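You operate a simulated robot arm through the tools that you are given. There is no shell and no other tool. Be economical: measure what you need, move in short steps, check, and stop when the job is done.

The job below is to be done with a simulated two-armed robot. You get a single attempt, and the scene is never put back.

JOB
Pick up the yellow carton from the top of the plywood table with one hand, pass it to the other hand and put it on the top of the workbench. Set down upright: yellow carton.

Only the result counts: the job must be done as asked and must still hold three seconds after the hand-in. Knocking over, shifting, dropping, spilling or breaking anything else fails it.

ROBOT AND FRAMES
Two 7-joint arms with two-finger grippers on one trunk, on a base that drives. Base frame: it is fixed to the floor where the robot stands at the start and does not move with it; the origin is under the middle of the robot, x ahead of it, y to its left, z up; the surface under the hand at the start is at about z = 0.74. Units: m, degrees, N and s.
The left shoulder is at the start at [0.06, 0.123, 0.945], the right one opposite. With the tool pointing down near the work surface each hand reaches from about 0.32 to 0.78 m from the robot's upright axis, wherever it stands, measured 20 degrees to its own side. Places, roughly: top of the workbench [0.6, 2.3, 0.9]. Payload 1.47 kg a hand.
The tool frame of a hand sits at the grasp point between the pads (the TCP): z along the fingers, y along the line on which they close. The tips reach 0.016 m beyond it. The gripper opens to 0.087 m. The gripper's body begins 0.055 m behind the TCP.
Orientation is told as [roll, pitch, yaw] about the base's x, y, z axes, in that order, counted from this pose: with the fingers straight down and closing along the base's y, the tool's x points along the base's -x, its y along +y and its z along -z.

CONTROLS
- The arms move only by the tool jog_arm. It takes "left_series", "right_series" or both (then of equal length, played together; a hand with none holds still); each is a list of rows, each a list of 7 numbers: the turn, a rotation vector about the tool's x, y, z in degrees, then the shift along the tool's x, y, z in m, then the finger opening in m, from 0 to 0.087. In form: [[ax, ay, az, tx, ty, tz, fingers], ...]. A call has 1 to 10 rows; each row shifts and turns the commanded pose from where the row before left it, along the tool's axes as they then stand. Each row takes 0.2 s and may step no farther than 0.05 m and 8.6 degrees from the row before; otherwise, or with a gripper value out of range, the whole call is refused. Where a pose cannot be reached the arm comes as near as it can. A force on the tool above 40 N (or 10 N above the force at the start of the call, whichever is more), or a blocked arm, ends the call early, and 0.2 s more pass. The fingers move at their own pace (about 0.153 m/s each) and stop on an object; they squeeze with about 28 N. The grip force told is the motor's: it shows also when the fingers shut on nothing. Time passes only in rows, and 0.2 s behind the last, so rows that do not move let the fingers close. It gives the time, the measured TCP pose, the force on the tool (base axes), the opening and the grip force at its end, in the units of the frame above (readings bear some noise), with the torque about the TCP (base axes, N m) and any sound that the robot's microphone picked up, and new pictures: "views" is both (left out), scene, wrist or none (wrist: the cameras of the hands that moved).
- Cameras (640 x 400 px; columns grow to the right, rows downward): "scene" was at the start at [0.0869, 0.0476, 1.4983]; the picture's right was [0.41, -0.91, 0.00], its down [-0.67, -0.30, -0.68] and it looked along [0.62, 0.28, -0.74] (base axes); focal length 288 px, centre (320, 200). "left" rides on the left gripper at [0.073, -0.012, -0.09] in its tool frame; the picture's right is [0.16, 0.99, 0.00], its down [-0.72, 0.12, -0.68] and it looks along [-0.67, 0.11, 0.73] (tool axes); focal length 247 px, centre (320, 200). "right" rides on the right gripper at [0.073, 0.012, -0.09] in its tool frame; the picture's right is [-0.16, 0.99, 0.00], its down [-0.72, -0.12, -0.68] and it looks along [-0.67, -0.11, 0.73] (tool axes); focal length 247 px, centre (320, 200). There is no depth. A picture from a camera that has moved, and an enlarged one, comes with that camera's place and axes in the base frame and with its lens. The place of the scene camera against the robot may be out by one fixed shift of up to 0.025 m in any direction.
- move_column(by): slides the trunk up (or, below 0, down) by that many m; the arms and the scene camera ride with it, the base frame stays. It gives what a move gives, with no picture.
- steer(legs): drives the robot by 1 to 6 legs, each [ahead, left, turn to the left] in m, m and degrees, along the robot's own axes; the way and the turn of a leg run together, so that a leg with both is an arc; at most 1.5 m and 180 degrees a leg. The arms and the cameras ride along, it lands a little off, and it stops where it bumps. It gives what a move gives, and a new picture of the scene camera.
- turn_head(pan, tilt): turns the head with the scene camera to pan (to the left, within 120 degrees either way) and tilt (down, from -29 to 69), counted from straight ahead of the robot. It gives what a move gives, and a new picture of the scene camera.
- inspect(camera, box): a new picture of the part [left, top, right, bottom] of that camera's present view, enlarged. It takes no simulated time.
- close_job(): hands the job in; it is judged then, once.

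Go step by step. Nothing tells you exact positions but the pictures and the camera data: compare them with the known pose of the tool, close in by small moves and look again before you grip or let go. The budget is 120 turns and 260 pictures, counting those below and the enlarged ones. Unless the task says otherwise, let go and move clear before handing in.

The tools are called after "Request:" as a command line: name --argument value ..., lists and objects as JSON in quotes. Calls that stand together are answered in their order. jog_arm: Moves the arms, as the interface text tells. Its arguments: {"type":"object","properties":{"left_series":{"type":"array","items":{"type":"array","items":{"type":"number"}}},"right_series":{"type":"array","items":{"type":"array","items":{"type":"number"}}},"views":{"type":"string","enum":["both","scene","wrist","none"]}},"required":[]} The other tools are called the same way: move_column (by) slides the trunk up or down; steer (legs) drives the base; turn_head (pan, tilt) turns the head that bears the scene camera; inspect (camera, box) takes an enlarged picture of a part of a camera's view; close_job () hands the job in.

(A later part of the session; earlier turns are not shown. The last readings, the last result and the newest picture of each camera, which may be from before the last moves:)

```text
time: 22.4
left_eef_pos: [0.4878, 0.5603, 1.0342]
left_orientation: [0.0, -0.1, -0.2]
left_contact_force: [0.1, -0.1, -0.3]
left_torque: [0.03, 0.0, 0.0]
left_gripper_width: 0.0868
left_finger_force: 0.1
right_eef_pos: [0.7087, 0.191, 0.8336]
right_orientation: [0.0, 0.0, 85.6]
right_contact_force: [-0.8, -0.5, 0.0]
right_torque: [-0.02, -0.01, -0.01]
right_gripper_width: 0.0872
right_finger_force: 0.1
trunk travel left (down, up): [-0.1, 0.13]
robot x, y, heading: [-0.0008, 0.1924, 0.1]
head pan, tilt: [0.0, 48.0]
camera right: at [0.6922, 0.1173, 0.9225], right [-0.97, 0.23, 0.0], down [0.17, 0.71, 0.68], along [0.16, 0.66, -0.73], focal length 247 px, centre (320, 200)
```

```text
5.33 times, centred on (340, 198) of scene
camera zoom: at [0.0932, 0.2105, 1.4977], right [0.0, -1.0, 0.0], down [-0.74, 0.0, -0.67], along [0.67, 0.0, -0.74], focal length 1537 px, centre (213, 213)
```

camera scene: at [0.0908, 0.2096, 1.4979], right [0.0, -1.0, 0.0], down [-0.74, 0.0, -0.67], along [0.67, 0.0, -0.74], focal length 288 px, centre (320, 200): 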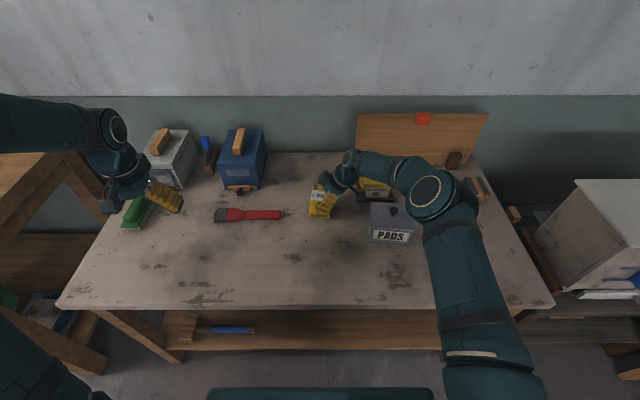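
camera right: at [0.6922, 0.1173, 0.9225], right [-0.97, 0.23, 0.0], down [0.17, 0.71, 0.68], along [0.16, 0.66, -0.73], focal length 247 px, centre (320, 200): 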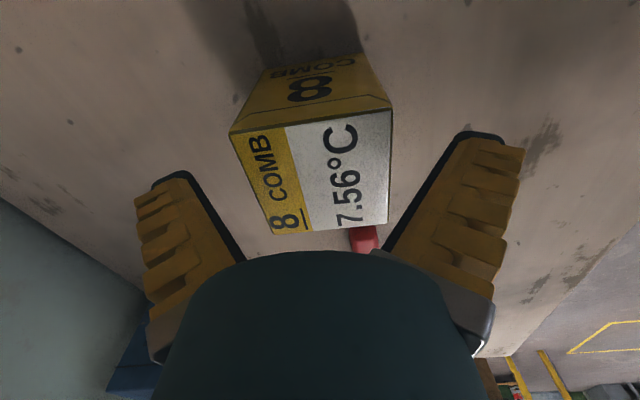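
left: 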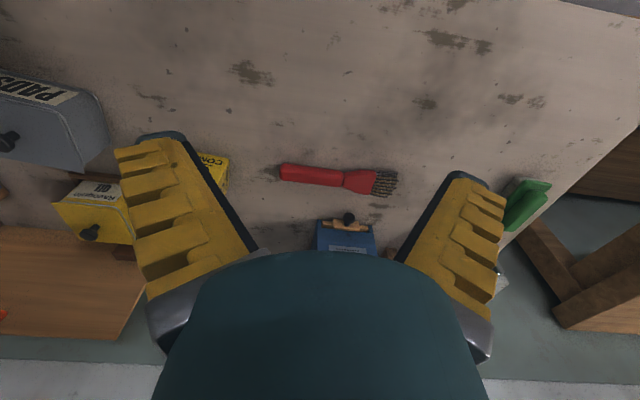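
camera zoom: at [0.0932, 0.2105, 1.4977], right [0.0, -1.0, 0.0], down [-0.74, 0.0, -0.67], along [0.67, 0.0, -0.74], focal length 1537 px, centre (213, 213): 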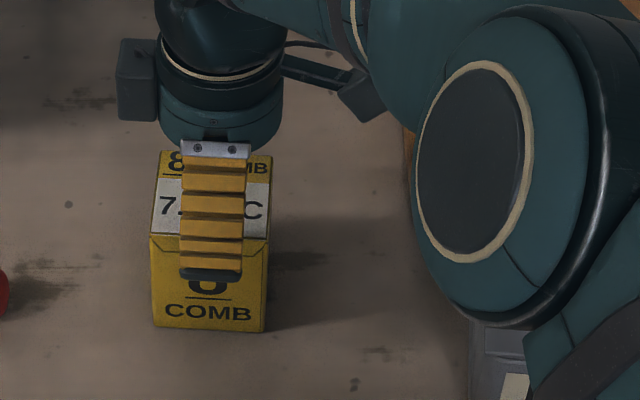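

Centred well now (W ≈ 0.07). I lower 2.2 cm so the TCP is about 1 cm below the top and close.

Request:
jog_arm --right_series '[[0, 0, 0, -0.002, 0.001, 0.011, 0.087], [0, 0, 0, 0, 0, 0.0115, 0.087], [0, 0, 0, 0, 0, 0, 0.087], [0, 0, 0, 0, 0, 0, 0.07], [0, 0, 0, 0, 0, 0, 0.055], [0, 0, 0, 0, 0, 0, 0.05], [0, 0, 0, 0, 0, 0, 0.05]]' --views "wrist"

Request:
inspect --camera "scene" --box '[280, 160, 400, 235]'

```text
time: 24.0
left_eef_pos: [0.4894, 0.5607, 1.0341]
left_orientation: [0.0, 0.0, 0.0]
left_contact_force: [-0.1, 0.2, 0.2]
left_torque: [-0.04, 0.01, 0.01]
left_gripper_width: 0.0871
left_finger_force: 0.1
right_eef_pos: [0.7081, 0.1928, 0.8087]
right_orientation: [0.0, 0.1, 85.6]
right_contact_force: [-0.5, 0.6, 0.0]
right_torque: [-0.02, -0.03, -0.01]
right_gripper_width: 0.077
right_finger_force: 28.3
trunk travel left (down, up): [-0.1, 0.13]
robot x, y, heading: [-0.0004, 0.1974, -0.0]
head pan, tilt: [0.0, 48.0]
camera right: at [0.6921, 0.1185, 0.8992], right [-0.97, 0.23, 0.0], down [0.17, 0.71, 0.68], along [0.16, 0.66, -0.73], focal length 247 px, centre (320, 200)
```

right: 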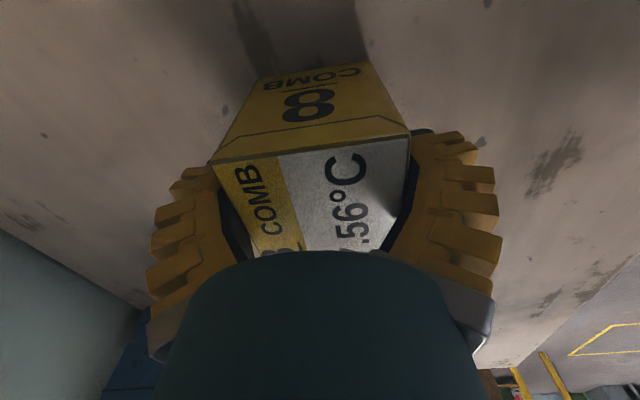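

```text
5.33 times, centred on (340, 198) of scene
camera zoom: at [0.094, 0.2105, 1.4976], right [0.0, -1.0, 0.0], down [-0.74, 0.0, -0.67], along [0.67, 0.0, -0.74], focal length 1537 px, centre (213, 213)
```

zoom: 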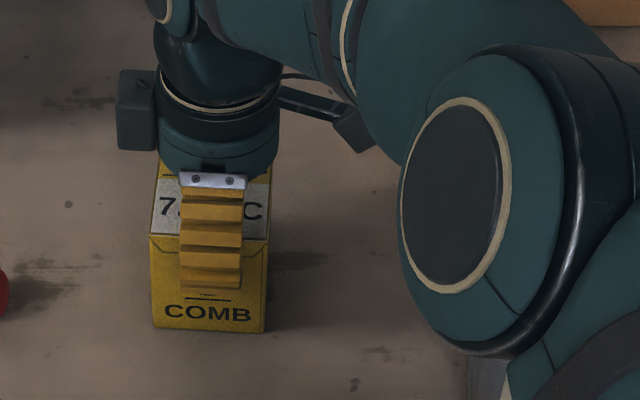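

Good: firm 28 N grip, no side load, pads conforming. Lifting 3 cm and checking for slip.

Request:
jog_arm --right_series '[[0, 0, 0, 0, 0, -0.005, 0.05], [0, 0, 0, 0, 0, -0.01, 0.05], [0, 0, 0, 0, 0, -0.015, 0.05], [0, 0, 0, 0, 0, 0, 0.05], [0, 0, 0, 0, 0, 0, 0.05]]' --views "wrist"

Request:
inspect --camera "scene" --box '[280, 160, 400, 235]'

```text
time: 25.2
left_eef_pos: [0.488, 0.5609, 1.0344]
left_orientation: [-0.1, 0.1, -0.2]
left_contact_force: [-0.2, 0.3, 0.0]
left_torque: [0.01, 0.01, 0.03]
left_gripper_width: 0.087
left_finger_force: 0.1
right_eef_pos: [0.7095, 0.1927, 0.8407]
right_orientation: [0.0, 0.0, 85.6]
right_contact_force: [-1.0, 0.2, -4.2]
right_torque: [-0.01, -0.02, -0.01]
right_gripper_width: 0.0769
right_finger_force: 28.7
trunk travel left (down, up): [-0.1, 0.13]
robot x, y, heading: [0.005, 0.1953, -0.2]
head pan, tilt: [0.0, 48.0]
camera right: at [0.693, 0.1197, 0.9295], right [-0.97, 0.23, 0.0], down [0.17, 0.71, 0.68], along [0.16, 0.66, -0.73], focal length 247 px, centre (320, 200)
```

right: 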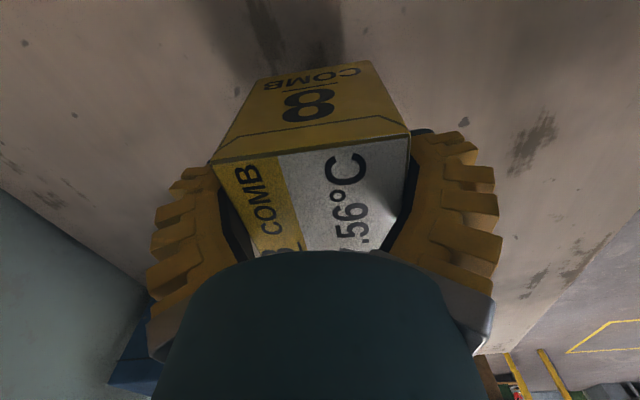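

```text
5.33 times, centred on (340, 198) of scene
camera zoom: at [0.0939, 0.2105, 1.4976], right [0.0, -1.0, 0.0], down [-0.74, 0.0, -0.67], along [0.67, 0.0, -0.74], focal length 1537 px, centre (213, 213)
```

zoom: 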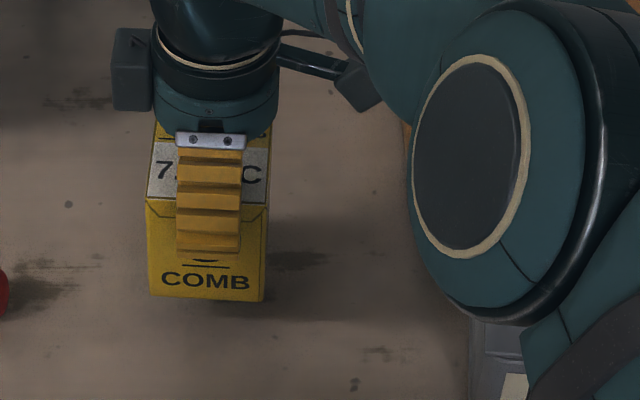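

Held securely (4.2 N weight, no slip). I raise it to about z 1.09 and bring it nearer, squaring its yaw, for the handover.

Request:
jog_arm --right_series '[[0, 0, 0, 0, 0, -0.025, 0.05], [0, 0, 0, 0, 0, -0.025, 0.05], [0, 0, 0, 0, 0, -0.03, 0.05], [0, 0, -1.1, 0, 0.02, -0.03, 0.05], [0, 0, -1.1, 0, 0.025, -0.03, 0.05], [0, 0, -1.1, 0, 0.025, -0.03, 0.05], [0, 0, -1.1, 0, 0.025, -0.03, 0.05], [0, 0, 0, 0, 0.02, -0.025, 0.05], [0, 0, 0, 0, 0.015, -0.025, 0.05], [0, 0, 0, 0, 0, 0, 0.05]]' --views "both"

```text
time: 27.4
left_eef_pos: [0.4893, 0.5602, 1.0336]
left_orientation: [0.0, 0.1, -0.2]
left_contact_force: [-0.1, -1.0, 0.2]
left_torque: [-0.01, 0.04, -0.03]
left_gripper_width: 0.0872
left_finger_force: 0.1
right_eef_pos: [0.5778, 0.1955, 1.0899]
right_orientation: [0.0, 0.0, 90.0]
right_contact_force: [0.3, 0.5, -4.1]
right_torque: [0.0, 0.02, 0.0]
right_gripper_width: 0.0768
right_finger_force: 28.1
trunk travel left (down, up): [-0.1, 0.13]
robot x, y, heading: [-0.001, 0.1983, 0.2]
head pan, tilt: [0.0, 48.0]
camera scene: at [0.0945, 0.2106, 1.4976], right [0.0, -1.0, 0.0], down [-0.74, 0.0, -0.67], along [0.67, 0.0, -0.74], focal length 288 px, centre (320, 200)
camera right: at [0.5673, 0.1223, 1.1782], right [-0.99, 0.16, 0.0], down [0.12, 0.72, 0.68], along [0.11, 0.67, -0.73], focal length 247 px, centre (320, 200)
```

scene: 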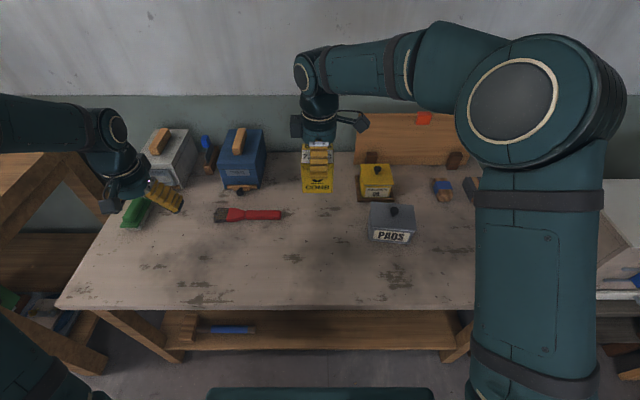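
right: 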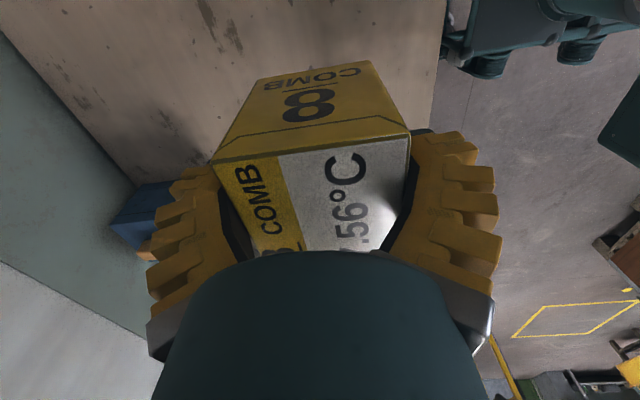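

Now the left hand: move forward a bit and swing up to point forward.

Request:
jog_arm --left_series '[[0, 0, 0, -0.03, 0, -0.02, 0.087], [0, -8.5, 0, -0.03, 0, 0, 0.087], [0, -8.5, 0, 0, 0, 0, 0.087], [0, -8.5, 0, 0, 0, 0, 0.087], [0, -8.5, 0, 0, 0, 0, 0.087], [0, -8.5, 0, 0, 0, 0, 0.087], [0, -8.5, 0, 0, 0, 0, 0.087], [0, -8.5, 0, 0, 0, 0, 0.087], [0, -8.5, 0, 0, 0, 0, 0.087], [0, -8.5, 0, 0, 0, 0, 0.087]]' --views "none"

Request:
jog_arm --left_series '[[0, -8.5, 0, 0, 0, 0, 0.087], [0, -5, 0, 0, 0, 0, 0.087], [0, 0, 0, 0, 0, 0, 0.087]]' --views "both"

```text
time: 29.6
left_eef_pos: [0.5489, 0.5597, 1.0537]
left_orientation: [0.0, -76.7, -0.1]
left_contact_force: [0.1, 0.1, 0.6]
left_torque: [0.03, 0.03, -0.01]
left_gripper_width: 0.087
left_finger_force: 0.0
right_eef_pos: [0.5791, 0.1976, 1.0905]
right_orientation: [0.0, 0.0, 90.1]
right_contact_force: [-0.2, -0.3, -4.0]
right_torque: [0.0, 0.0, 0.01]
right_gripper_width: 0.0766
right_finger_force: 27.9
trunk travel left (down, up): [-0.1, 0.13]
robot x, y, heading: [0.0023, 0.1929, -0.0]
head pan, tilt: [0.0, 48.0]
```

```text
time: 30.4
left_eef_pos: [0.5486, 0.5605, 1.0535]
left_orientation: [173.7, -90.0, -173.8]
left_contact_force: [-0.2, 0.8, 0.5]
left_torque: [0.0, -0.01, 0.02]
left_gripper_width: 0.0869
left_finger_force: 0.0
right_eef_pos: [0.5775, 0.1967, 1.0896]
right_orientation: [0.1, 0.1, 90.0]
right_contact_force: [-0.7, 0.0, -3.0]
right_torque: [-0.01, -0.05, 0.02]
right_gripper_width: 0.0765
right_finger_force: 27.9
trunk travel left (down, up): [-0.1, 0.13]
robot x, y, heading: [0.0027, 0.193, 0.1]
head pan, tilt: [0.0, 48.0]
camera scene: at [0.0939, 0.2106, 1.4977], right [0.0, -1.0, 0.0], down [-0.74, 0.0, -0.67], along [0.67, 0.0, -0.74], focal length 288 px, centre (320, 200)
camera left: at [0.4585, 0.5492, 0.9809], right [0.0, 0.99, -0.16], down [-0.68, 0.12, 0.72], along [0.73, 0.11, 0.67], focal length 247 px, centre (320, 200)
```

scene: 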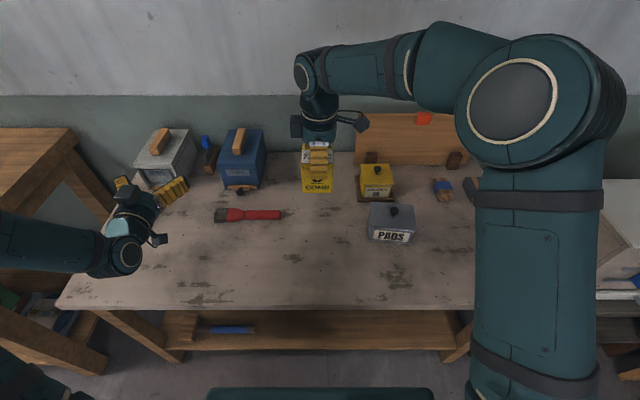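
left: 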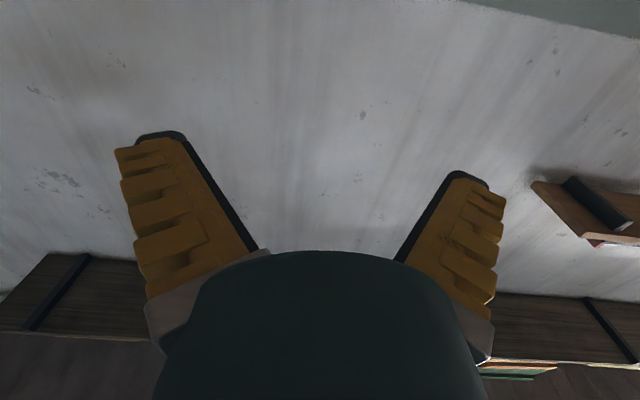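

The left hand points forward fine. I zoom on both grippers to check geometry before bringing the left hand across.

Request:
inspect --camera "scene" --box '[90, 160, 210, 235]'

Request:
inspect --camera "scene" --box '[280, 120, 376, 200]'

```text
5.33 times, centred on (150, 198) of scene
camera zoom: at [0.0939, 0.2106, 1.4977], right [0.0, -1.0, 0.0], down [-0.74, 0.0, -0.67], along [0.67, 0.0, -0.74], focal length 1537 px, centre (1227, 213)
```

zoom: 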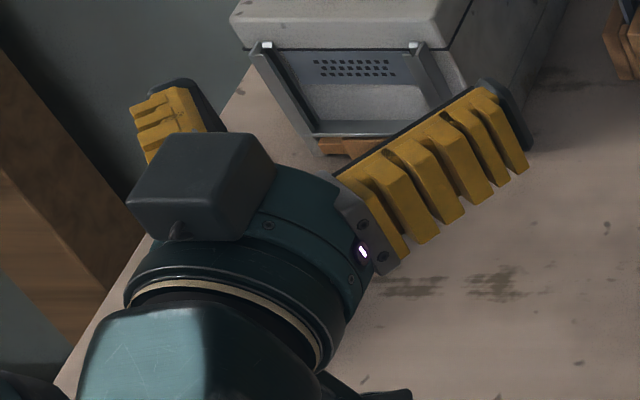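

```text
5.00 times, centred on (328, 160) of scene
camera zoom: at [0.0939, 0.2106, 1.4977], right [0.0, -1.0, 0.0], down [-0.74, 0.0, -0.67], along [0.67, 0.0, -0.74], focal length 1441 px, centre (280, 400)
```

zoom: 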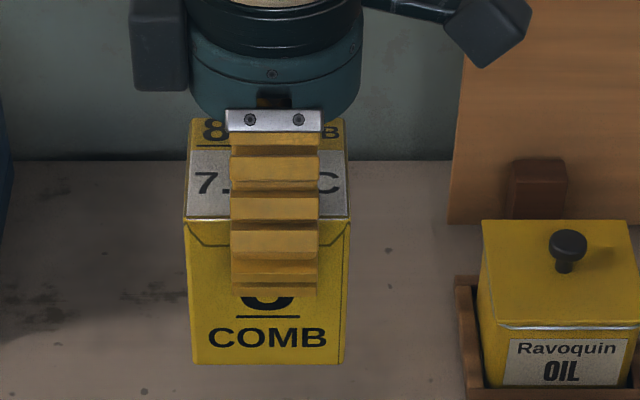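

The true picture: fingers are centred within ~3 mm on the carton. I move the right hand out to x≈0.65 and bring the left hand across behind the carton at a lower height.

Request:
jog_arm --left_series '[[0, 0, 0, 0.004, 0, -0.03, 0.087], [0, 0, 0, 0.004, 0, -0.03, 0.087], [0, 0, 0, 0, 0, -0.02, 0.087], [0, 0, 0, 0, -0.04, 0, 0.087], [0, 0, 0, 0, -0.04, 0, 0.087], [0, 0, 0, 0, -0.04, 0, 0.087], [0, 0, 0, 0, -0.04, 0, 0.087], [0, 0, 0, 0, 0, 0, 0.087]]' --right_series '[[0, 0, 0, 0, -0.024, 0, 0.05], [0, 0, 0, 0, -0.024, 0, 0.05], [0, 0, 0, 0, -0.024, 0, 0.05], [0, 0, 0, 0, 0, 0, 0.05], [0, 0, 0, 0, 0, 0, 0.05], [0, 0, 0, 0, 0, 0, 0.05], [0, 0, 0, 0, 0, 0, 0.05], [0, 0, 0, 0, 0, 0, 0.05]]' --views "both"

```text
time: 32.2
left_eef_pos: [0.5151, 0.4198, 1.0331]
left_orientation: [146.1, -90.0, -146.2]
left_contact_force: [0.5, -0.4, 0.2]
left_torque: [-0.02, 0.02, 0.01]
left_gripper_width: 0.0871
left_finger_force: 0.0
left hand out of reach, approached as far as the arm can: row 4, 5, 6, 7
right_eef_pos: [0.648, 0.1981, 1.0915]
right_orientation: [0.1, 0.0, 89.9]
right_contact_force: [-0.3, 0.1, -4.2]
right_torque: [-0.04, 0.03, 0.01]
right_gripper_width: 0.0763
right_finger_force: 28.7
trunk travel left (down, up): [-0.1, 0.13]
robot x, y, heading: [0.0, 0.1956, -0.2]
head pan, tilt: [0.0, 48.0]
camera scene: at [0.0936, 0.2109, 1.4977], right [0.0, -1.0, 0.0], down [-0.74, 0.0, -0.67], along [0.67, 0.0, -0.74], focal length 288 px, centre (320, 200)
camera right: at [0.6379, 0.1233, 1.1794], right [-0.99, 0.16, 0.0], down [0.12, 0.72, 0.68], along [0.11, 0.67, -0.73], focal length 247 px, centre (320, 200)
camera left: at [0.4244, 0.4094, 0.9603], right [0.0, 0.99, -0.16], down [-0.68, 0.12, 0.72], along [0.73, 0.11, 0.67], focal length 247 px, centre (320, 200)
```

scene: 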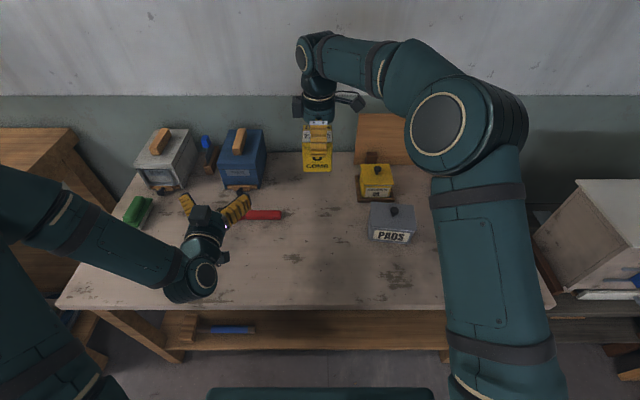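
right: 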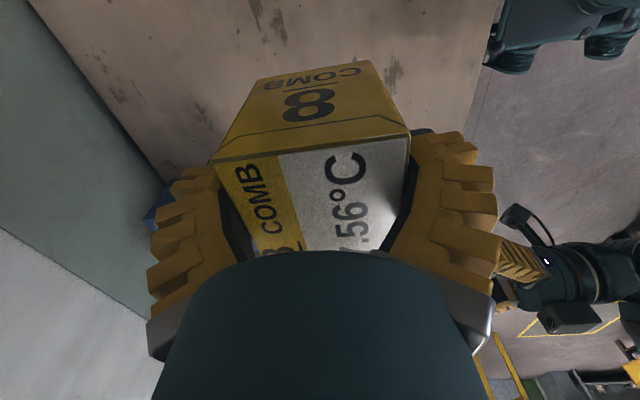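
left: 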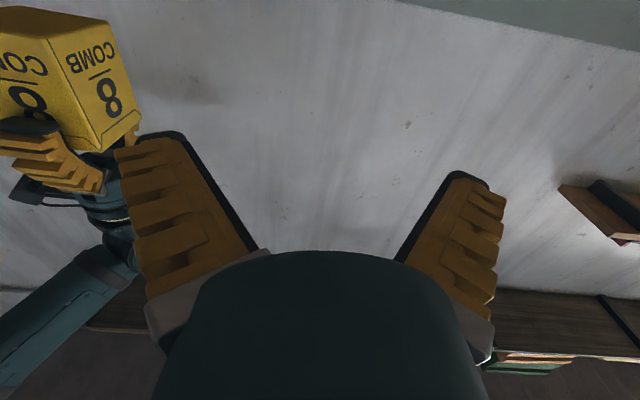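

The left can't cross that far so close to the body, so I bring the carton over to it instead: right hand to y≈0.36, x≈0.67.

Request:
jog_arm --right_series '[[0, 0, 0, -0.03, -0.005, 0, 0.05], [0, 0, 0, -0.035, -0.005, 0, 0.05], [0, 0, 0, -0.035, -0.005, 0, 0.05], [0, 0, 0, -0.035, -0.005, 0, 0.05], [0, 0, 0, -0.03, 0, 0, 0.05], [0, 0, 0, 0, 0, 0, 0.05]]' --views "scene"

```text
time: 33.6
left_eef_pos: [0.5154, 0.4202, 1.0341]
left_orientation: [17.2, -90.1, -17.3]
left_contact_force: [0.2, 0.1, 0.3]
left_torque: [-0.01, 0.02, 0.01]
left_gripper_width: 0.0871
left_finger_force: 0.1
right_eef_pos: [0.6495, 0.3527, 1.0838]
right_orientation: [0.1, 0.0, 89.9]
right_contact_force: [0.9, -0.3, -4.2]
right_torque: [-0.02, 0.0, -0.02]
right_gripper_width: 0.076
right_finger_force: 27.8
right hand out of reach, approached as far as the arm can: row 4, 5
trunk travel left (down, up): [-0.1, 0.13]
robot x, y, heading: [-0.0025, 0.1932, -0.1]
head pan, tilt: [0.0, 48.0]
camera scene: at [0.0943, 0.2104, 1.4976], right [0.0, -1.0, 0.0], down [-0.74, 0.0, -0.67], along [0.67, 0.0, -0.74], focal length 288 px, centre (320, 200)
```

scene: 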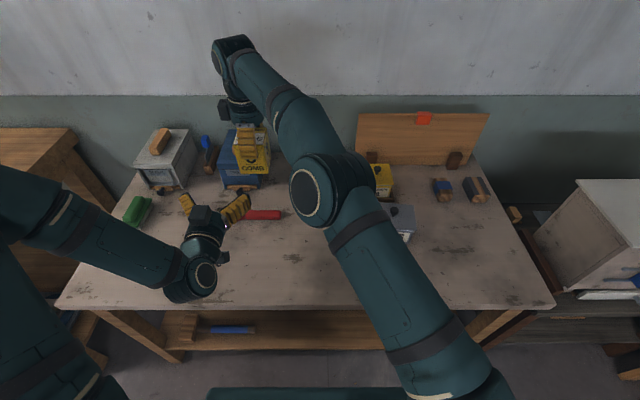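

Right hand has the carton at (0.650, 0.353, 1.084). I now step the left hand toward the line behind it.

Request:
jog_arm --left_series '[[0, 0, 0, 0, -0.022, 0.025, 0.087], [0, 0, 0, 0, -0.022, 0.025, 0.087], [0, 0, 0, 0, 0, 0, 0.087]]' --views "both"

```text
time: 34.4
left_eef_pos: [0.5638, 0.3768, 1.0333]
left_orientation: [-9.9, -90.0, 9.9]
left_contact_force: [0.2, 0.2, -0.2]
left_torque: [-0.02, 0.01, 0.03]
left_gripper_width: 0.087
left_finger_force: 0.0
right_eef_pos: [0.6494, 0.3537, 1.0853]
right_orientation: [0.0, 0.0, 89.9]
right_contact_force: [0.5, 0.4, -4.0]
right_torque: [-0.04, 0.0, 0.0]
right_gripper_width: 0.0758
right_finger_force: 28.3
trunk travel left (down, up): [-0.1, 0.13]
robot x, y, heading: [0.0005, 0.1959, -0.1]
head pan, tilt: [0.0, 48.0]
camera scene: at [0.0938, 0.2108, 1.4977], right [0.0, -1.0, 0.0], down [-0.74, 0.0, -0.67], along [0.67, 0.0, -0.74], focal length 288 px, centre (320, 200)
camera left: at [0.4738, 0.3657, 0.9609], right [0.0, 0.99, -0.16], down [-0.68, 0.12, 0.72], along [0.73, 0.11, 0.67], focal length 247 px, centre (320, 200)
```

scene: 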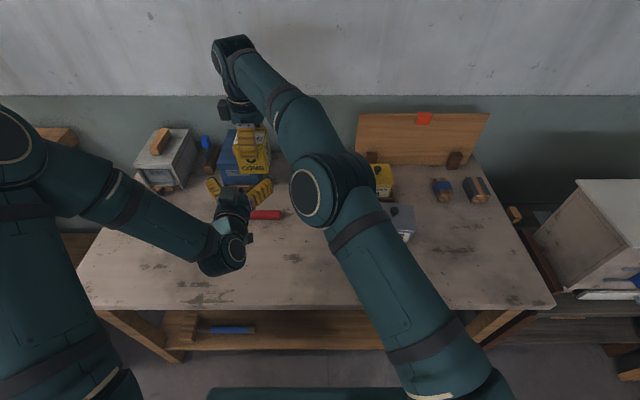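
left: 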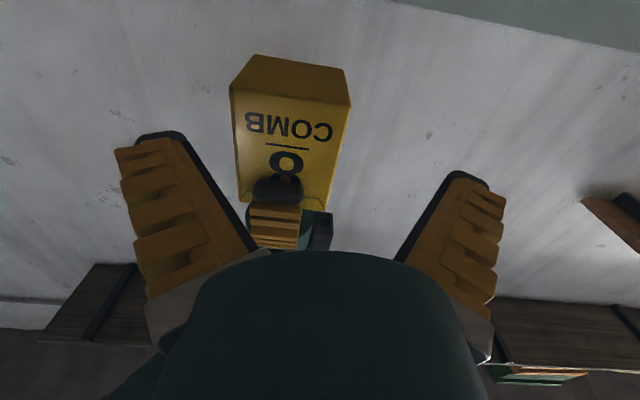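

Geometry agrees: carton centre y 0.356, bottom z ≈ 1.015, the right fingertips end at z ≈ 1.063. I align the left hand to y 0.356, z 1.040 and close in halfway.

Request:
jog_arm --left_series '[[0, 0, 0, -0.0067, -0.021, 0, 0.087], [0, 0, 0, 0, 0, 0.015, 0.087], [0, 0, 0, 0, 0, 0.015, 0.087], [0, 0, 0, 0, 0, 0, 0.087]]' --views "wrist"

Request:
inspect --camera "scene" --box '[190, 110, 310, 210]'

```text
time: 35.4
left_eef_pos: [0.5927, 0.3553, 1.0396]
left_orientation: [-89.3, -90.0, 89.2]
left_contact_force: [-1.3, -1.1, 0.5]
left_torque: [-0.03, 0.0, 0.01]
left_gripper_width: 0.0869
left_finger_force: 0.0
right_eef_pos: [0.6488, 0.3536, 1.0846]
right_orientation: [0.0, 0.0, 90.0]
right_contact_force: [-0.2, 0.7, -4.0]
right_torque: [-0.05, -0.02, -0.04]
right_gripper_width: 0.076
right_finger_force: 27.8
trunk travel left (down, up): [-0.1, 0.13]
robot x, y, heading: [0.0015, 0.195, -0.3]
head pan, tilt: [0.0, 48.0]
camera left: at [0.5034, 0.3446, 0.9671], right [0.0, 0.99, -0.16], down [-0.68, 0.12, 0.72], along [0.73, 0.11, 0.67], focal length 247 px, centre (320, 200)
```

left: 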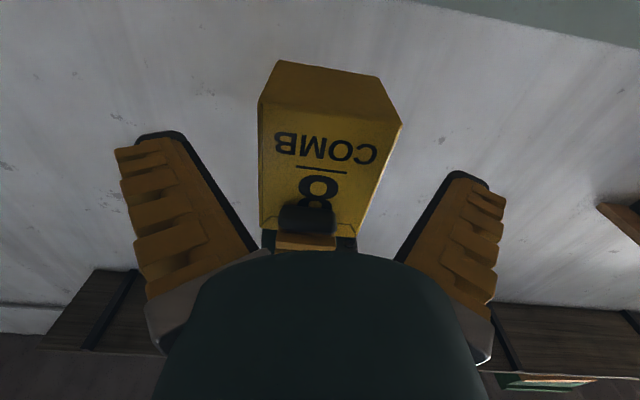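

```text
4.00 times, centred on (250, 160) of scene
camera zoom: at [0.0939, 0.2108, 1.4976], right [0.0, -1.0, 0.0], down [-0.74, 0.0, -0.67], along [0.67, 0.0, -0.74], focal length 1152 px, centre (600, 360)
```

zoom: 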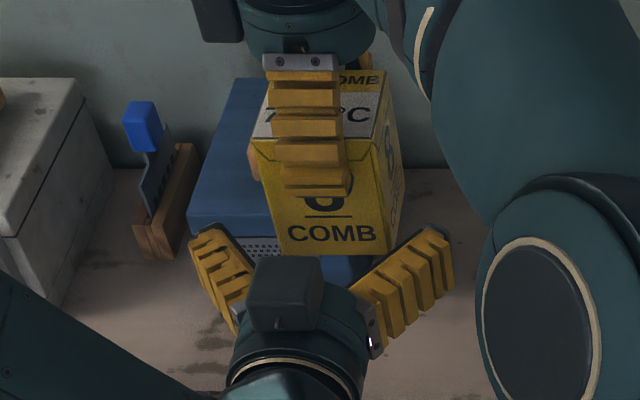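

Nicely aligned. I advance the last 3 cm with open fingers, then close the left hand.

Request:
jog_arm --left_series '[[0, 0, 0, 0, 0.001, 0.016, 0.087], [0, 0, 0, 0, 0, 0.016, 0.087], [0, 0, 0, 0, 0, 0, 0.087]]' --views "wrist"

Request:
inspect --camera "scene" --box '[190, 110, 310, 210]'

```text
time: 36.2
left_eef_pos: [0.6245, 0.3559, 1.039]
left_orientation: [-7.4, -89.9, 7.3]
left_contact_force: [0.3, -0.3, 0.7]
left_torque: [0.01, -0.02, 0.0]
left_gripper_width: 0.087
left_finger_force: 0.1
right_eef_pos: [0.6497, 0.3538, 1.0837]
right_orientation: [0.0, -0.1, 90.0]
right_contact_force: [0.2, -0.3, -5.0]
right_torque: [-0.01, 0.04, 0.01]
right_gripper_width: 0.0758
right_finger_force: 27.9
trunk travel left (down, up): [-0.1, 0.13]
robot x, y, heading: [0.0005, 0.1949, -0.1]
head pan, tilt: [0.0, 48.0]
camera left: at [0.5353, 0.3457, 0.9679], right [0.0, 0.99, -0.16], down [-0.68, 0.12, 0.72], along [0.73, 0.11, 0.67], focal length 247 px, centre (320, 200)
```

left: 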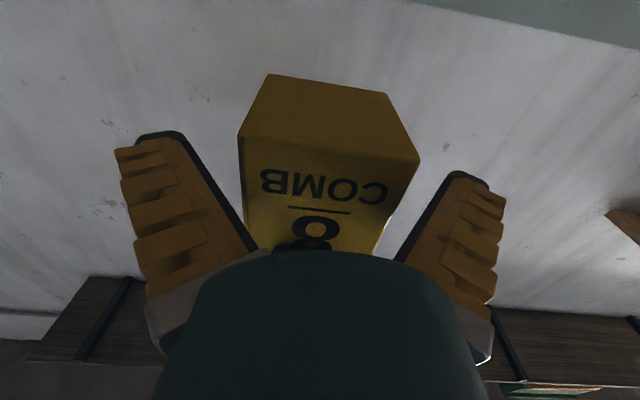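

```text
4.00 times, centred on (250, 160) of scene
camera zoom: at [0.0939, 0.2106, 1.4977], right [0.0, -1.0, 0.0], down [-0.74, 0.0, -0.67], along [0.67, 0.0, -0.74], focal length 1152 px, centre (600, 360)
```

zoom: 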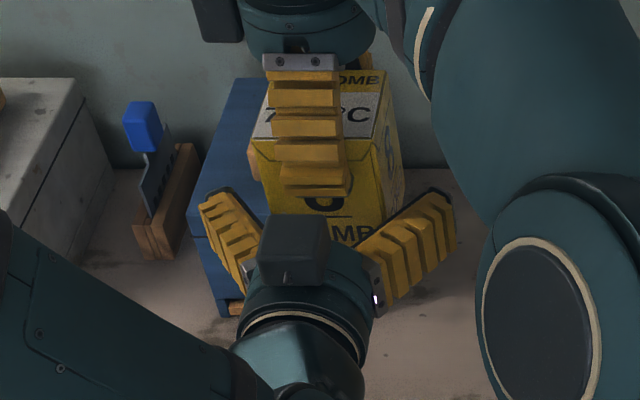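

In place, no contact. Closing the left fingers.

Request:
jog_arm --left_series '[[0, 0, 0, 0, 0, 0, 0.078], [0, 0, 0, 0, 0, 0, 0.07], [0, 0, 0, 0, 0, 0, 0.06], [0, 0, 0, 0, 0, 0, 0.05], [0, 0, 0, 0, 0, 0, 0.05], [0, 0, 0, 0, 0, 0, 0.05]]' --views "wrist"

Request:
inspect --camera "scene" --box '[190, 110, 310, 210]'

```text
time: 37.6
left_eef_pos: [0.6258, 0.3573, 1.04]
left_orientation: [-8.9, -90.0, 8.9]
left_contact_force: [10.0, 4.5, 0.1]
left_torque: [-0.23, 0.46, 0.04]
left_gripper_width: 0.0711
left_finger_force: 27.4
right_eef_pos: [0.6494, 0.3537, 1.0844]
right_orientation: [0.2, 0.0, 90.0]
right_contact_force: [-8.7, -4.5, -3.2]
right_torque: [0.04, -0.03, 0.1]
right_gripper_width: 0.0759
right_finger_force: 27.8
trunk travel left (down, up): [-0.1, 0.13]
robot x, y, heading: [-0.0016, 0.1944, -0.3]
head pan, tilt: [0.0, 48.0]
camera left: at [0.5355, 0.346, 0.968], right [0.0, 0.99, -0.16], down [-0.68, 0.12, 0.72], along [0.73, 0.11, 0.67], focal length 247 px, centre (320, 200)
```

left: 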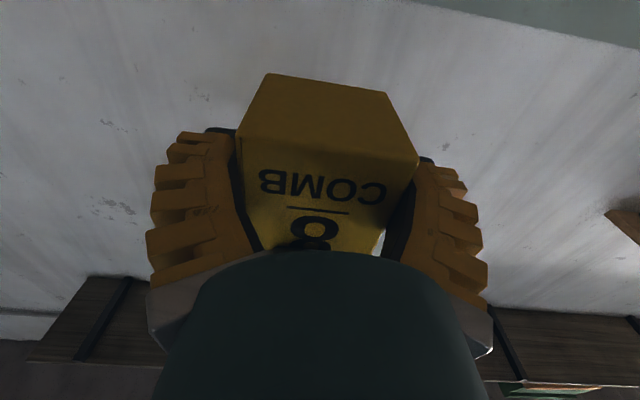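

```text
4.00 times, centred on (250, 160) of scene
camera zoom: at [0.094, 0.2106, 1.4976], right [0.0, -1.0, 0.0], down [-0.74, 0.0, -0.67], along [0.67, 0.0, -0.74], focal length 1152 px, centre (600, 360)
```

zoom: 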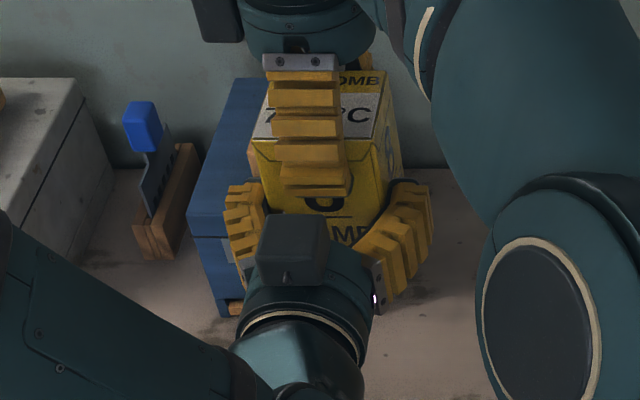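

Both hands hold it (27 N each) with the left drawing it snugly in. Now I open the right hand and check before withdrawing.

Request:
jog_arm --right_series '[[0, 0, 0, 0, 0, 0, 0.08], [0, 0, 0, 0, 0, 0, 0.087], [0, 0, 0, 0, 0, 0, 0.087], [0, 0, 0, 0, 0, 0, 0.087]]' --views "none"

Request:
inspect --camera "scene" --box '[190, 110, 310, 210]'

```text
time: 38.6
left_eef_pos: [0.6255, 0.3562, 1.0416]
left_orientation: [-7.4, -90.0, 7.4]
left_contact_force: [0.0, 0.3, 0.1]
left_torque: [-0.01, 0.09, 0.0]
left_gripper_width: 0.0711
left_finger_force: 28.3
right_eef_pos: [0.6487, 0.3529, 1.085]
right_orientation: [-0.1, 0.0, 90.0]
right_contact_force: [-0.1, -0.3, 0.5]
right_torque: [0.01, 0.01, 0.02]
right_gripper_width: 0.0868
right_finger_force: 0.1
trunk travel left (down, up): [-0.1, 0.13]
robot x, y, heading: [-0.0002, 0.193, -0.1]
head pan, tilt: [0.0, 48.0]
```

```text
4.00 times, centred on (250, 160) of scene
camera zoom: at [0.094, 0.2106, 1.4976], right [0.0, -1.0, 0.0], down [-0.74, 0.0, -0.67], along [0.67, 0.0, -0.74], focal length 1152 px, centre (600, 360)
```

zoom: 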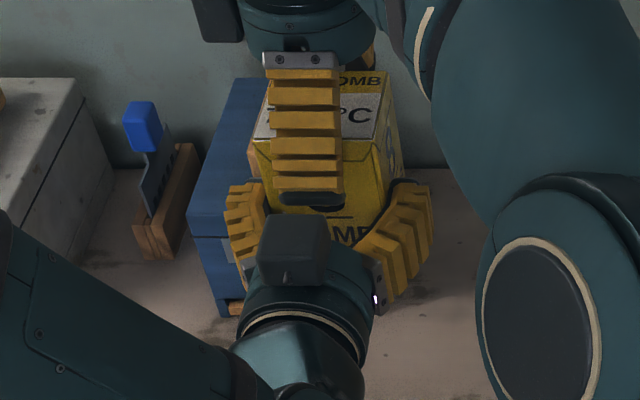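

The carton didn't move on release. I withdraw the right hand straight up.

Request:
jog_arm --right_series '[[0, 0, 0, 0, 0, -0.015, 0.087], [0, 0, 0, 0, 0, -0.02, 0.087], [0, 0, 0, 0, 0, -0.025, 0.087], [0, 0, 0, 0, 0, -0.03, 0.087], [0, 0, 0, 0, 0, 0, 0.087]]' --views "scene"

Request:
inspect --camera "scene" --box '[190, 90, 310, 210]'

```text
time: 39.8
left_eef_pos: [0.6261, 0.3562, 1.041]
left_orientation: [-6.5, -90.0, 6.5]
left_contact_force: [0.3, 0.3, -0.3]
left_torque: [-0.01, 0.1, 0.02]
left_gripper_width: 0.0712
left_finger_force: 27.9
right_eef_pos: [0.6248, 0.3361, 1.1738]
right_orientation: [0.1, 0.0, 90.0]
right_contact_force: [0.6, -0.5, 0.1]
right_torque: [-0.01, -0.01, 0.01]
right_gripper_width: 0.0873
right_finger_force: 0.0
right hand out of reach, approached as far as the arm can: row 1, 3, 4
trunk travel left (down, up): [-0.1, 0.13]
robot x, y, heading: [0.0056, 0.19, 0.0]
head pan, tilt: [0.0, 48.0]
camera scene: at [0.0943, 0.2106, 1.4976], right [0.0, -1.0, 0.0], down [-0.74, 0.0, -0.67], along [0.67, 0.0, -0.74], focal length 288 px, centre (320, 200)
```

scene: 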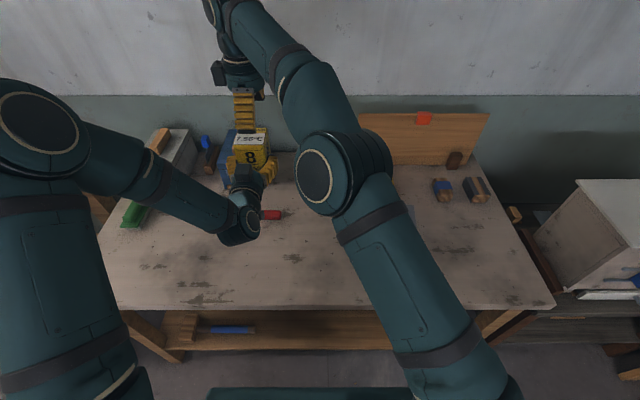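

```text
3.33 times, centred on (250, 150) of scene
camera zoom: at [0.0943, 0.2106, 1.4976], right [0.0, -1.0, 0.0], down [-0.74, 0.0, -0.67], along [0.67, 0.0, -0.74], focal length 960 px, centre (553, 367)
```

zoom: 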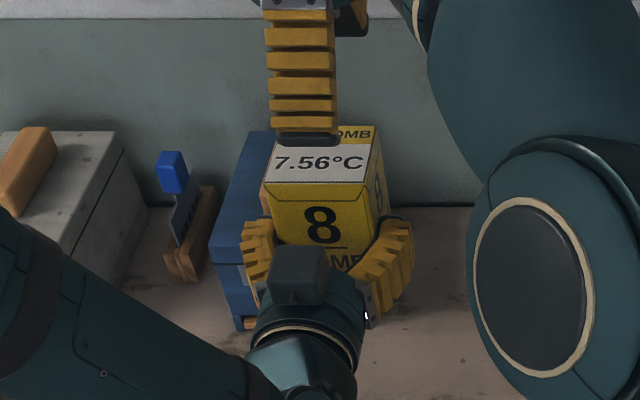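

Handover complete. I pull the right arm back to its own side, then back the robot away from the table.

Request:
jog_arm --right_series '[[0, 0, 0, 0.03, 0.02, 0, 0.087], [0, 0, 0, 0.035, 0.02, 0, 0.087], [0, 0, 0, 0.04, 0.02, 0, 0.087], [0, 0, 0, 0.04, 0.02, 0, 0.087], [0, 0, 0, 0.04, 0.02, 0, 0.087], [0, 0, 0, 0.04, 0.02, 0, 0.087], [0, 0, 0, 0, 0, 0, 0.087]]' --views "scene"

Request:
steer --legs '[[-0.4, 0, 0]]'

Request:
turn_head --pan 65 --tilt 30

```text
time: 41.4
left_eef_pos: [0.6247, 0.3566, 1.0401]
left_orientation: [-24.5, -89.9, 24.5]
left_contact_force: [0.7, 0.1, -0.7]
left_torque: [-0.02, 0.11, -0.01]
left_gripper_width: 0.0713
left_finger_force: 28.6
right_eef_pos: [0.5039, 0.1128, 1.175]
right_orientation: [0.1, 0.1, 90.0]
right_contact_force: [0.0, 0.7, 0.6]
right_torque: [0.0, 0.0, 0.01]
right_gripper_width: 0.0871
right_finger_force: 0.2
trunk travel left (down, up): [-0.1, 0.13]
robot x, y, heading: [0.0005, 0.1977, -0.2]
head pan, tilt: [0.0, 48.0]
camera scene: at [0.0946, 0.2113, 1.4976], right [0.0, -1.0, 0.0], down [-0.74, 0.0, -0.67], along [0.67, 0.0, -0.74], focal length 288 px, centre (320, 200)
```

scene: 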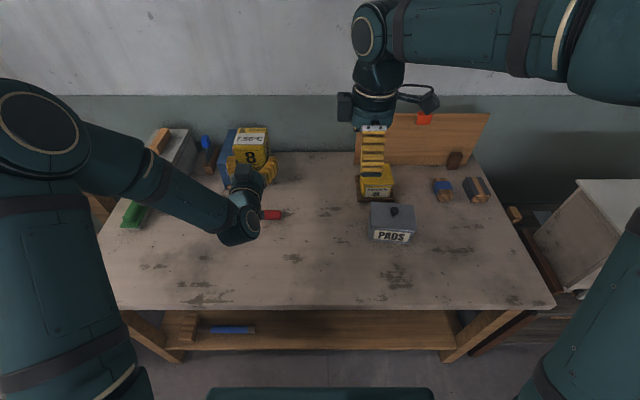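

```text
time: 43.9
left_eef_pos: [0.2324, 0.3589, 1.0417]
left_orientation: [-101.3, -90.0, 101.6]
left_contact_force: [-0.2, 0.7, 1.2]
left_torque: [0.01, 0.1, 0.0]
left_gripper_width: 0.0713
left_finger_force: 28.1
right_eef_pos: [0.1128, 0.114, 1.1763]
right_orientation: [0.0, 0.0, 90.3]
right_contact_force: [-0.2, 0.2, -0.1]
right_torque: [0.0, -0.01, 0.03]
right_gripper_width: 0.0867
right_finger_force: 0.0
trunk travel left (down, up): [-0.1, 0.13]
robot x, y, heading: [-0.3923, 0.1987, 0.0]
head pan, tilt: [0.0, 48.0]
camera scene: at [-0.2979, 0.2105, 1.4977], right [0.0, -1.0, 0.0], down [-0.74, 0.0, -0.67], along [0.67, 0.0, -0.74], focal length 288 px, centre (320, 200)
```

scene: 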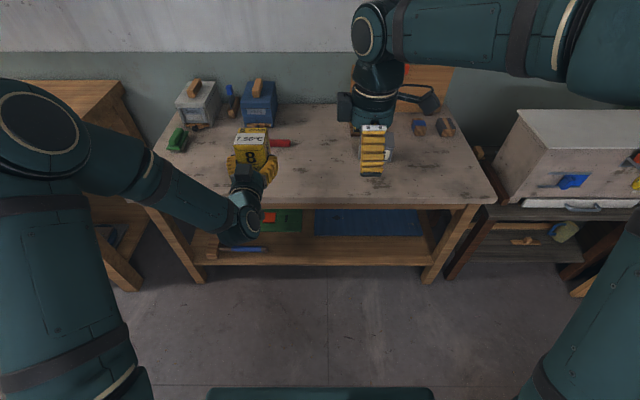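

```text
time: 45.2
left_eef_pos: [0.2339, 0.3598, 1.0405]
left_orientation: [-10.3, -89.9, 10.3]
left_contact_force: [-0.2, 0.2, -0.3]
left_torque: [0.01, 0.11, 0.01]
left_gripper_width: 0.0713
left_finger_force: 27.5
right_eef_pos: [0.113, 0.1134, 1.1761]
right_orientation: [0.1, 0.0, 90.3]
right_contact_force: [0.7, 0.1, 0.7]
right_torque: [0.01, 0.0, 0.01]
right_gripper_width: 0.0869
right_finger_force: 0.1
trunk travel left (down, up): [-0.1, 0.13]
robot x, y, heading: [-0.3899, 0.1929, 0.4]
head pan, tilt: [65.0, 30.0]
camera scene: at [-0.338, 0.2923, 1.5244], right [0.91, -0.42, 0.0], down [-0.21, -0.45, -0.87], along [0.36, 0.79, -0.5], focal length 288 px, centre (320, 200)
```

scene: 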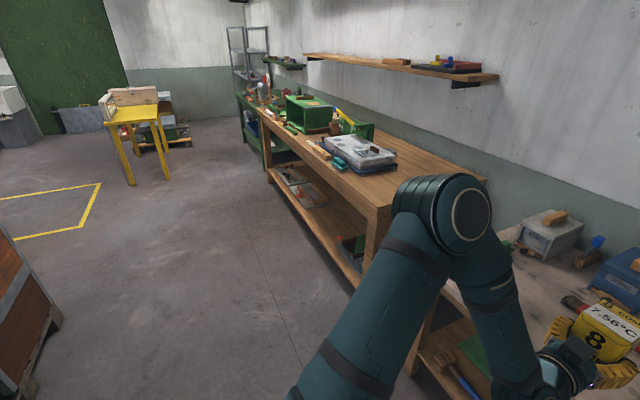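

The near end of the workbench is free. I zoom in to locate its front edge and the free area.

Request:
inspect --camera "scene" --box '[230, 80, 500, 249]'

```text
2.37 times, centred on (365, 164) of scene
camera zoom: at [-0.338, 0.2923, 1.5244], right [0.91, -0.42, 0.0], down [-0.21, -0.45, -0.87], along [0.36, 0.79, -0.5], focal length 682 px, centre (214, 284)
```

zoom: 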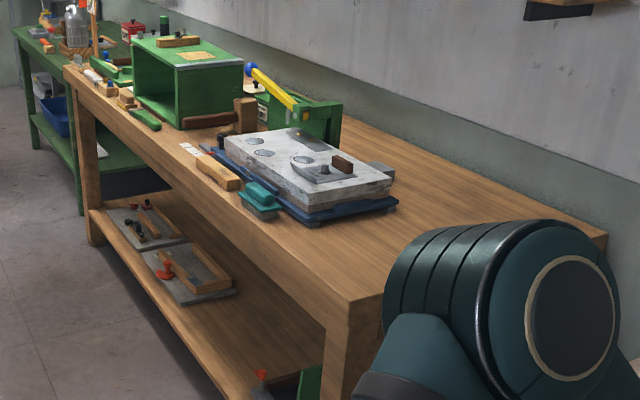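

Bench front edge is at x≈0.30, near end at y≈1.13, objects begin at y≈1.42. I'll set the carton near the front edge at about (0.37, 1.27). I drive left first.

Request:
steer --legs '[[0, 0.91, 0]]'

Request:
turn_head --pan 15 --tilt 48

```text
time: 53.6
left_eef_pos: [0.2373, 1.2644, 1.04]
left_orientation: [-14.4, -89.9, 14.1]
left_contact_force: [-0.1, 0.6, -0.6]
left_torque: [-0.01, 0.1, -0.02]
left_gripper_width: 0.0714
left_finger_force: 28.1
right_eef_pos: [0.114, 1.0203, 1.1766]
right_orientation: [0.0, 0.1, 89.7]
right_contact_force: [-1.4, 0.4, 0.7]
right_torque: [-0.01, 0.0, -0.04]
right_gripper_width: 0.0867
right_finger_force: 0.1
trunk travel left (down, up): [-0.1, 0.13]
robot x, y, heading: [-0.3908, 1.1071, -0.3]
head pan, tilt: [65.0, 30.0]
camera scene: at [-0.3355, 1.2037, 1.5244], right [0.9, -0.43, 0.0], down [-0.21, -0.45, -0.87], along [0.37, 0.78, -0.5], focal length 288 px, centre (320, 200)
```

scene: 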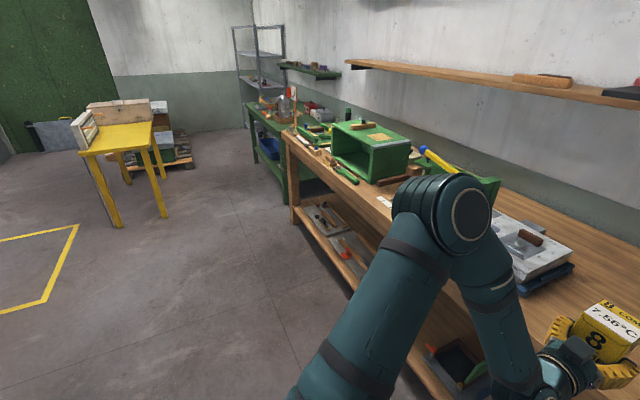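

```text
time: 54.8
left_eef_pos: [0.2365, 1.2639, 1.0416]
left_orientation: [-5.9, -89.8, 5.4]
left_contact_force: [-0.9, -0.4, -0.4]
left_torque: [0.02, 0.09, 0.02]
left_gripper_width: 0.0715
left_finger_force: 28.1
right_eef_pos: [0.1132, 1.0196, 1.1752]
right_orientation: [0.0, 0.0, 89.6]
right_contact_force: [0.2, -0.2, -0.8]
right_torque: [-0.06, 0.01, -0.01]
right_gripper_width: 0.0871
right_finger_force: 0.0
trunk travel left (down, up): [-0.1, 0.13]
robot x, y, heading: [-0.3898, 1.1044, -0.6]
head pan, tilt: [15.0, 48.0]
camera scene: at [-0.2981, 1.1418, 1.4977], right [0.25, -0.97, 0.0], down [-0.72, -0.19, -0.67], along [0.65, 0.17, -0.74], focal length 288 px, centre (320, 200)
```

scene: 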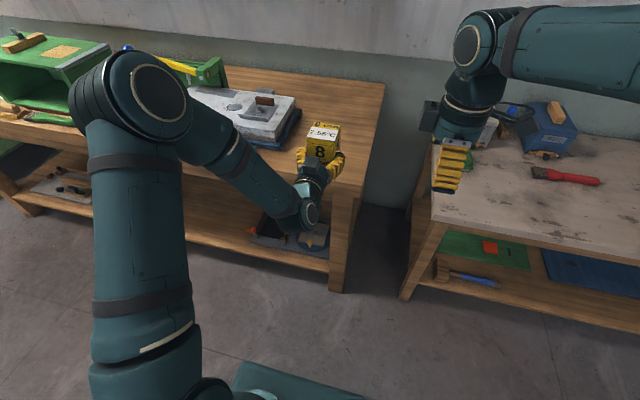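

The bench's right end is at y≈1.19, plate corner at y≈1.45, front edge x≈0.31. I move 5 cm further left and forward 10 cm, correcting the heading.

Request:
steer --legs '[[0.105, 0.045, 0.6]]'

Request:
inspect --camera "scene" --box '[220, 90, 420, 240]'

```text
time: 56.0
left_eef_pos: [0.3422, 1.314, 1.0402]
left_orientation: [-14.4, -89.9, 14.6]
left_contact_force: [0.5, -0.3, -4.2]
left_torque: [0.01, 0.07, 0.01]
left_gripper_width: 0.0714
left_finger_force: 27.8
right_eef_pos: [0.2226, 1.0701, 1.1754]
right_orientation: [0.1, -0.1, 90.3]
right_contact_force: [0.3, 0.4, -0.8]
right_torque: [-0.02, 0.03, 0.03]
right_gripper_width: 0.087
right_finger_force: 0.0
trunk travel left (down, up): [-0.1, 0.13]
robot x, y, heading: [-0.281, 1.1506, 0.2]
head pan, tilt: [15.0, 48.0]
camera scene: at [-0.1906, 1.1872, 1.4975], right [0.26, -0.97, 0.0], down [-0.72, -0.19, -0.67], along [0.64, 0.17, -0.74], focal length 288 px, centre (320, 200)
```

scene: 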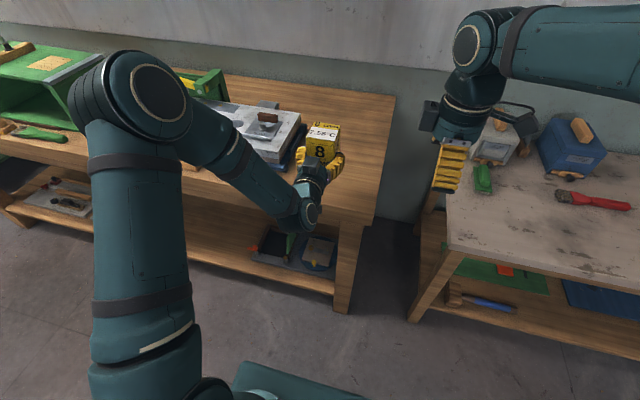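

```text
2.67 times, centred on (320, 165) of scene
camera zoom: at [-0.1906, 1.1872, 1.4975], right [0.26, -0.97, 0.0], down [-0.72, -0.19, -0.67], along [0.64, 0.17, -0.74], focal length 768 px, centre (320, 293)
```

zoom: 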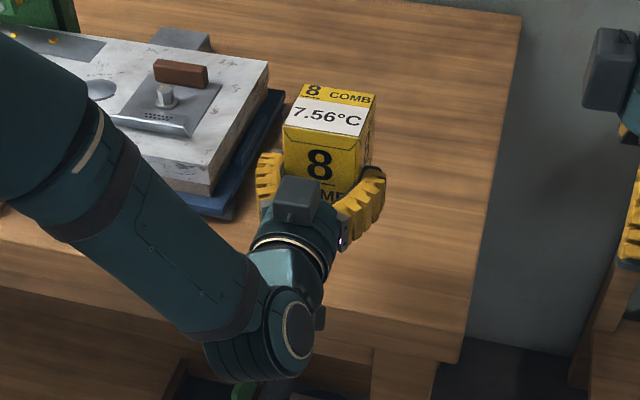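

I zoom on the bench's front edge near the hand to determine it accurately.

Request:
inspect --camera "scene" --box '[320, 170, 400, 250]'

Request:
inspect --camera "scene" --box '[215, 140, 295, 220]'

```text
5.00 times, centred on (360, 210) of scene
camera zoom: at [-0.1906, 1.1872, 1.4975], right [0.26, -0.97, 0.0], down [-0.72, -0.19, -0.67], along [0.64, 0.17, -0.74], focal length 1441 px, centre (120, 150)
```

zoom: 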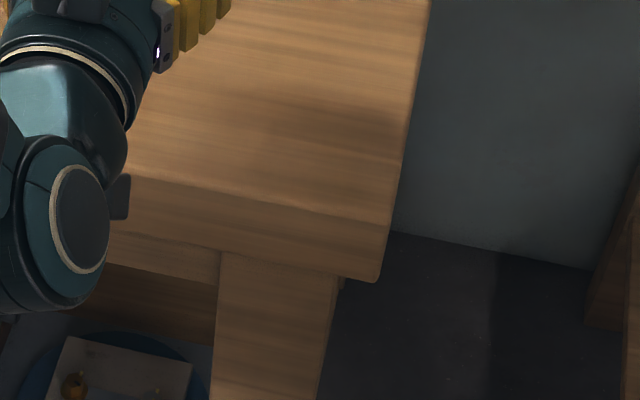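

```text
5.00 times, centred on (255, 180) of scene
camera zoom: at [-0.1906, 1.1872, 1.4975], right [0.26, -0.97, 0.0], down [-0.72, -0.19, -0.67], along [0.64, 0.17, -0.74], focal length 1441 px, centre (645, 300)
```

zoom: 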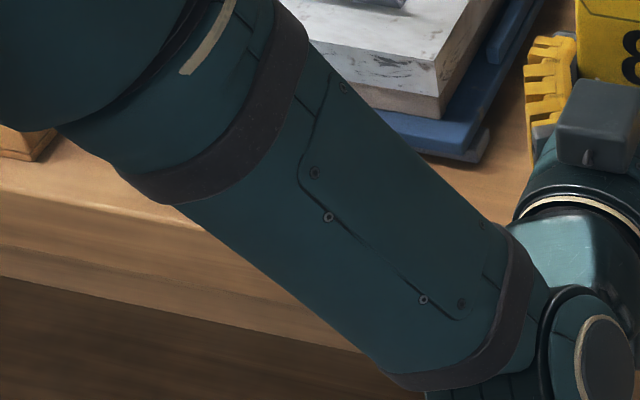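

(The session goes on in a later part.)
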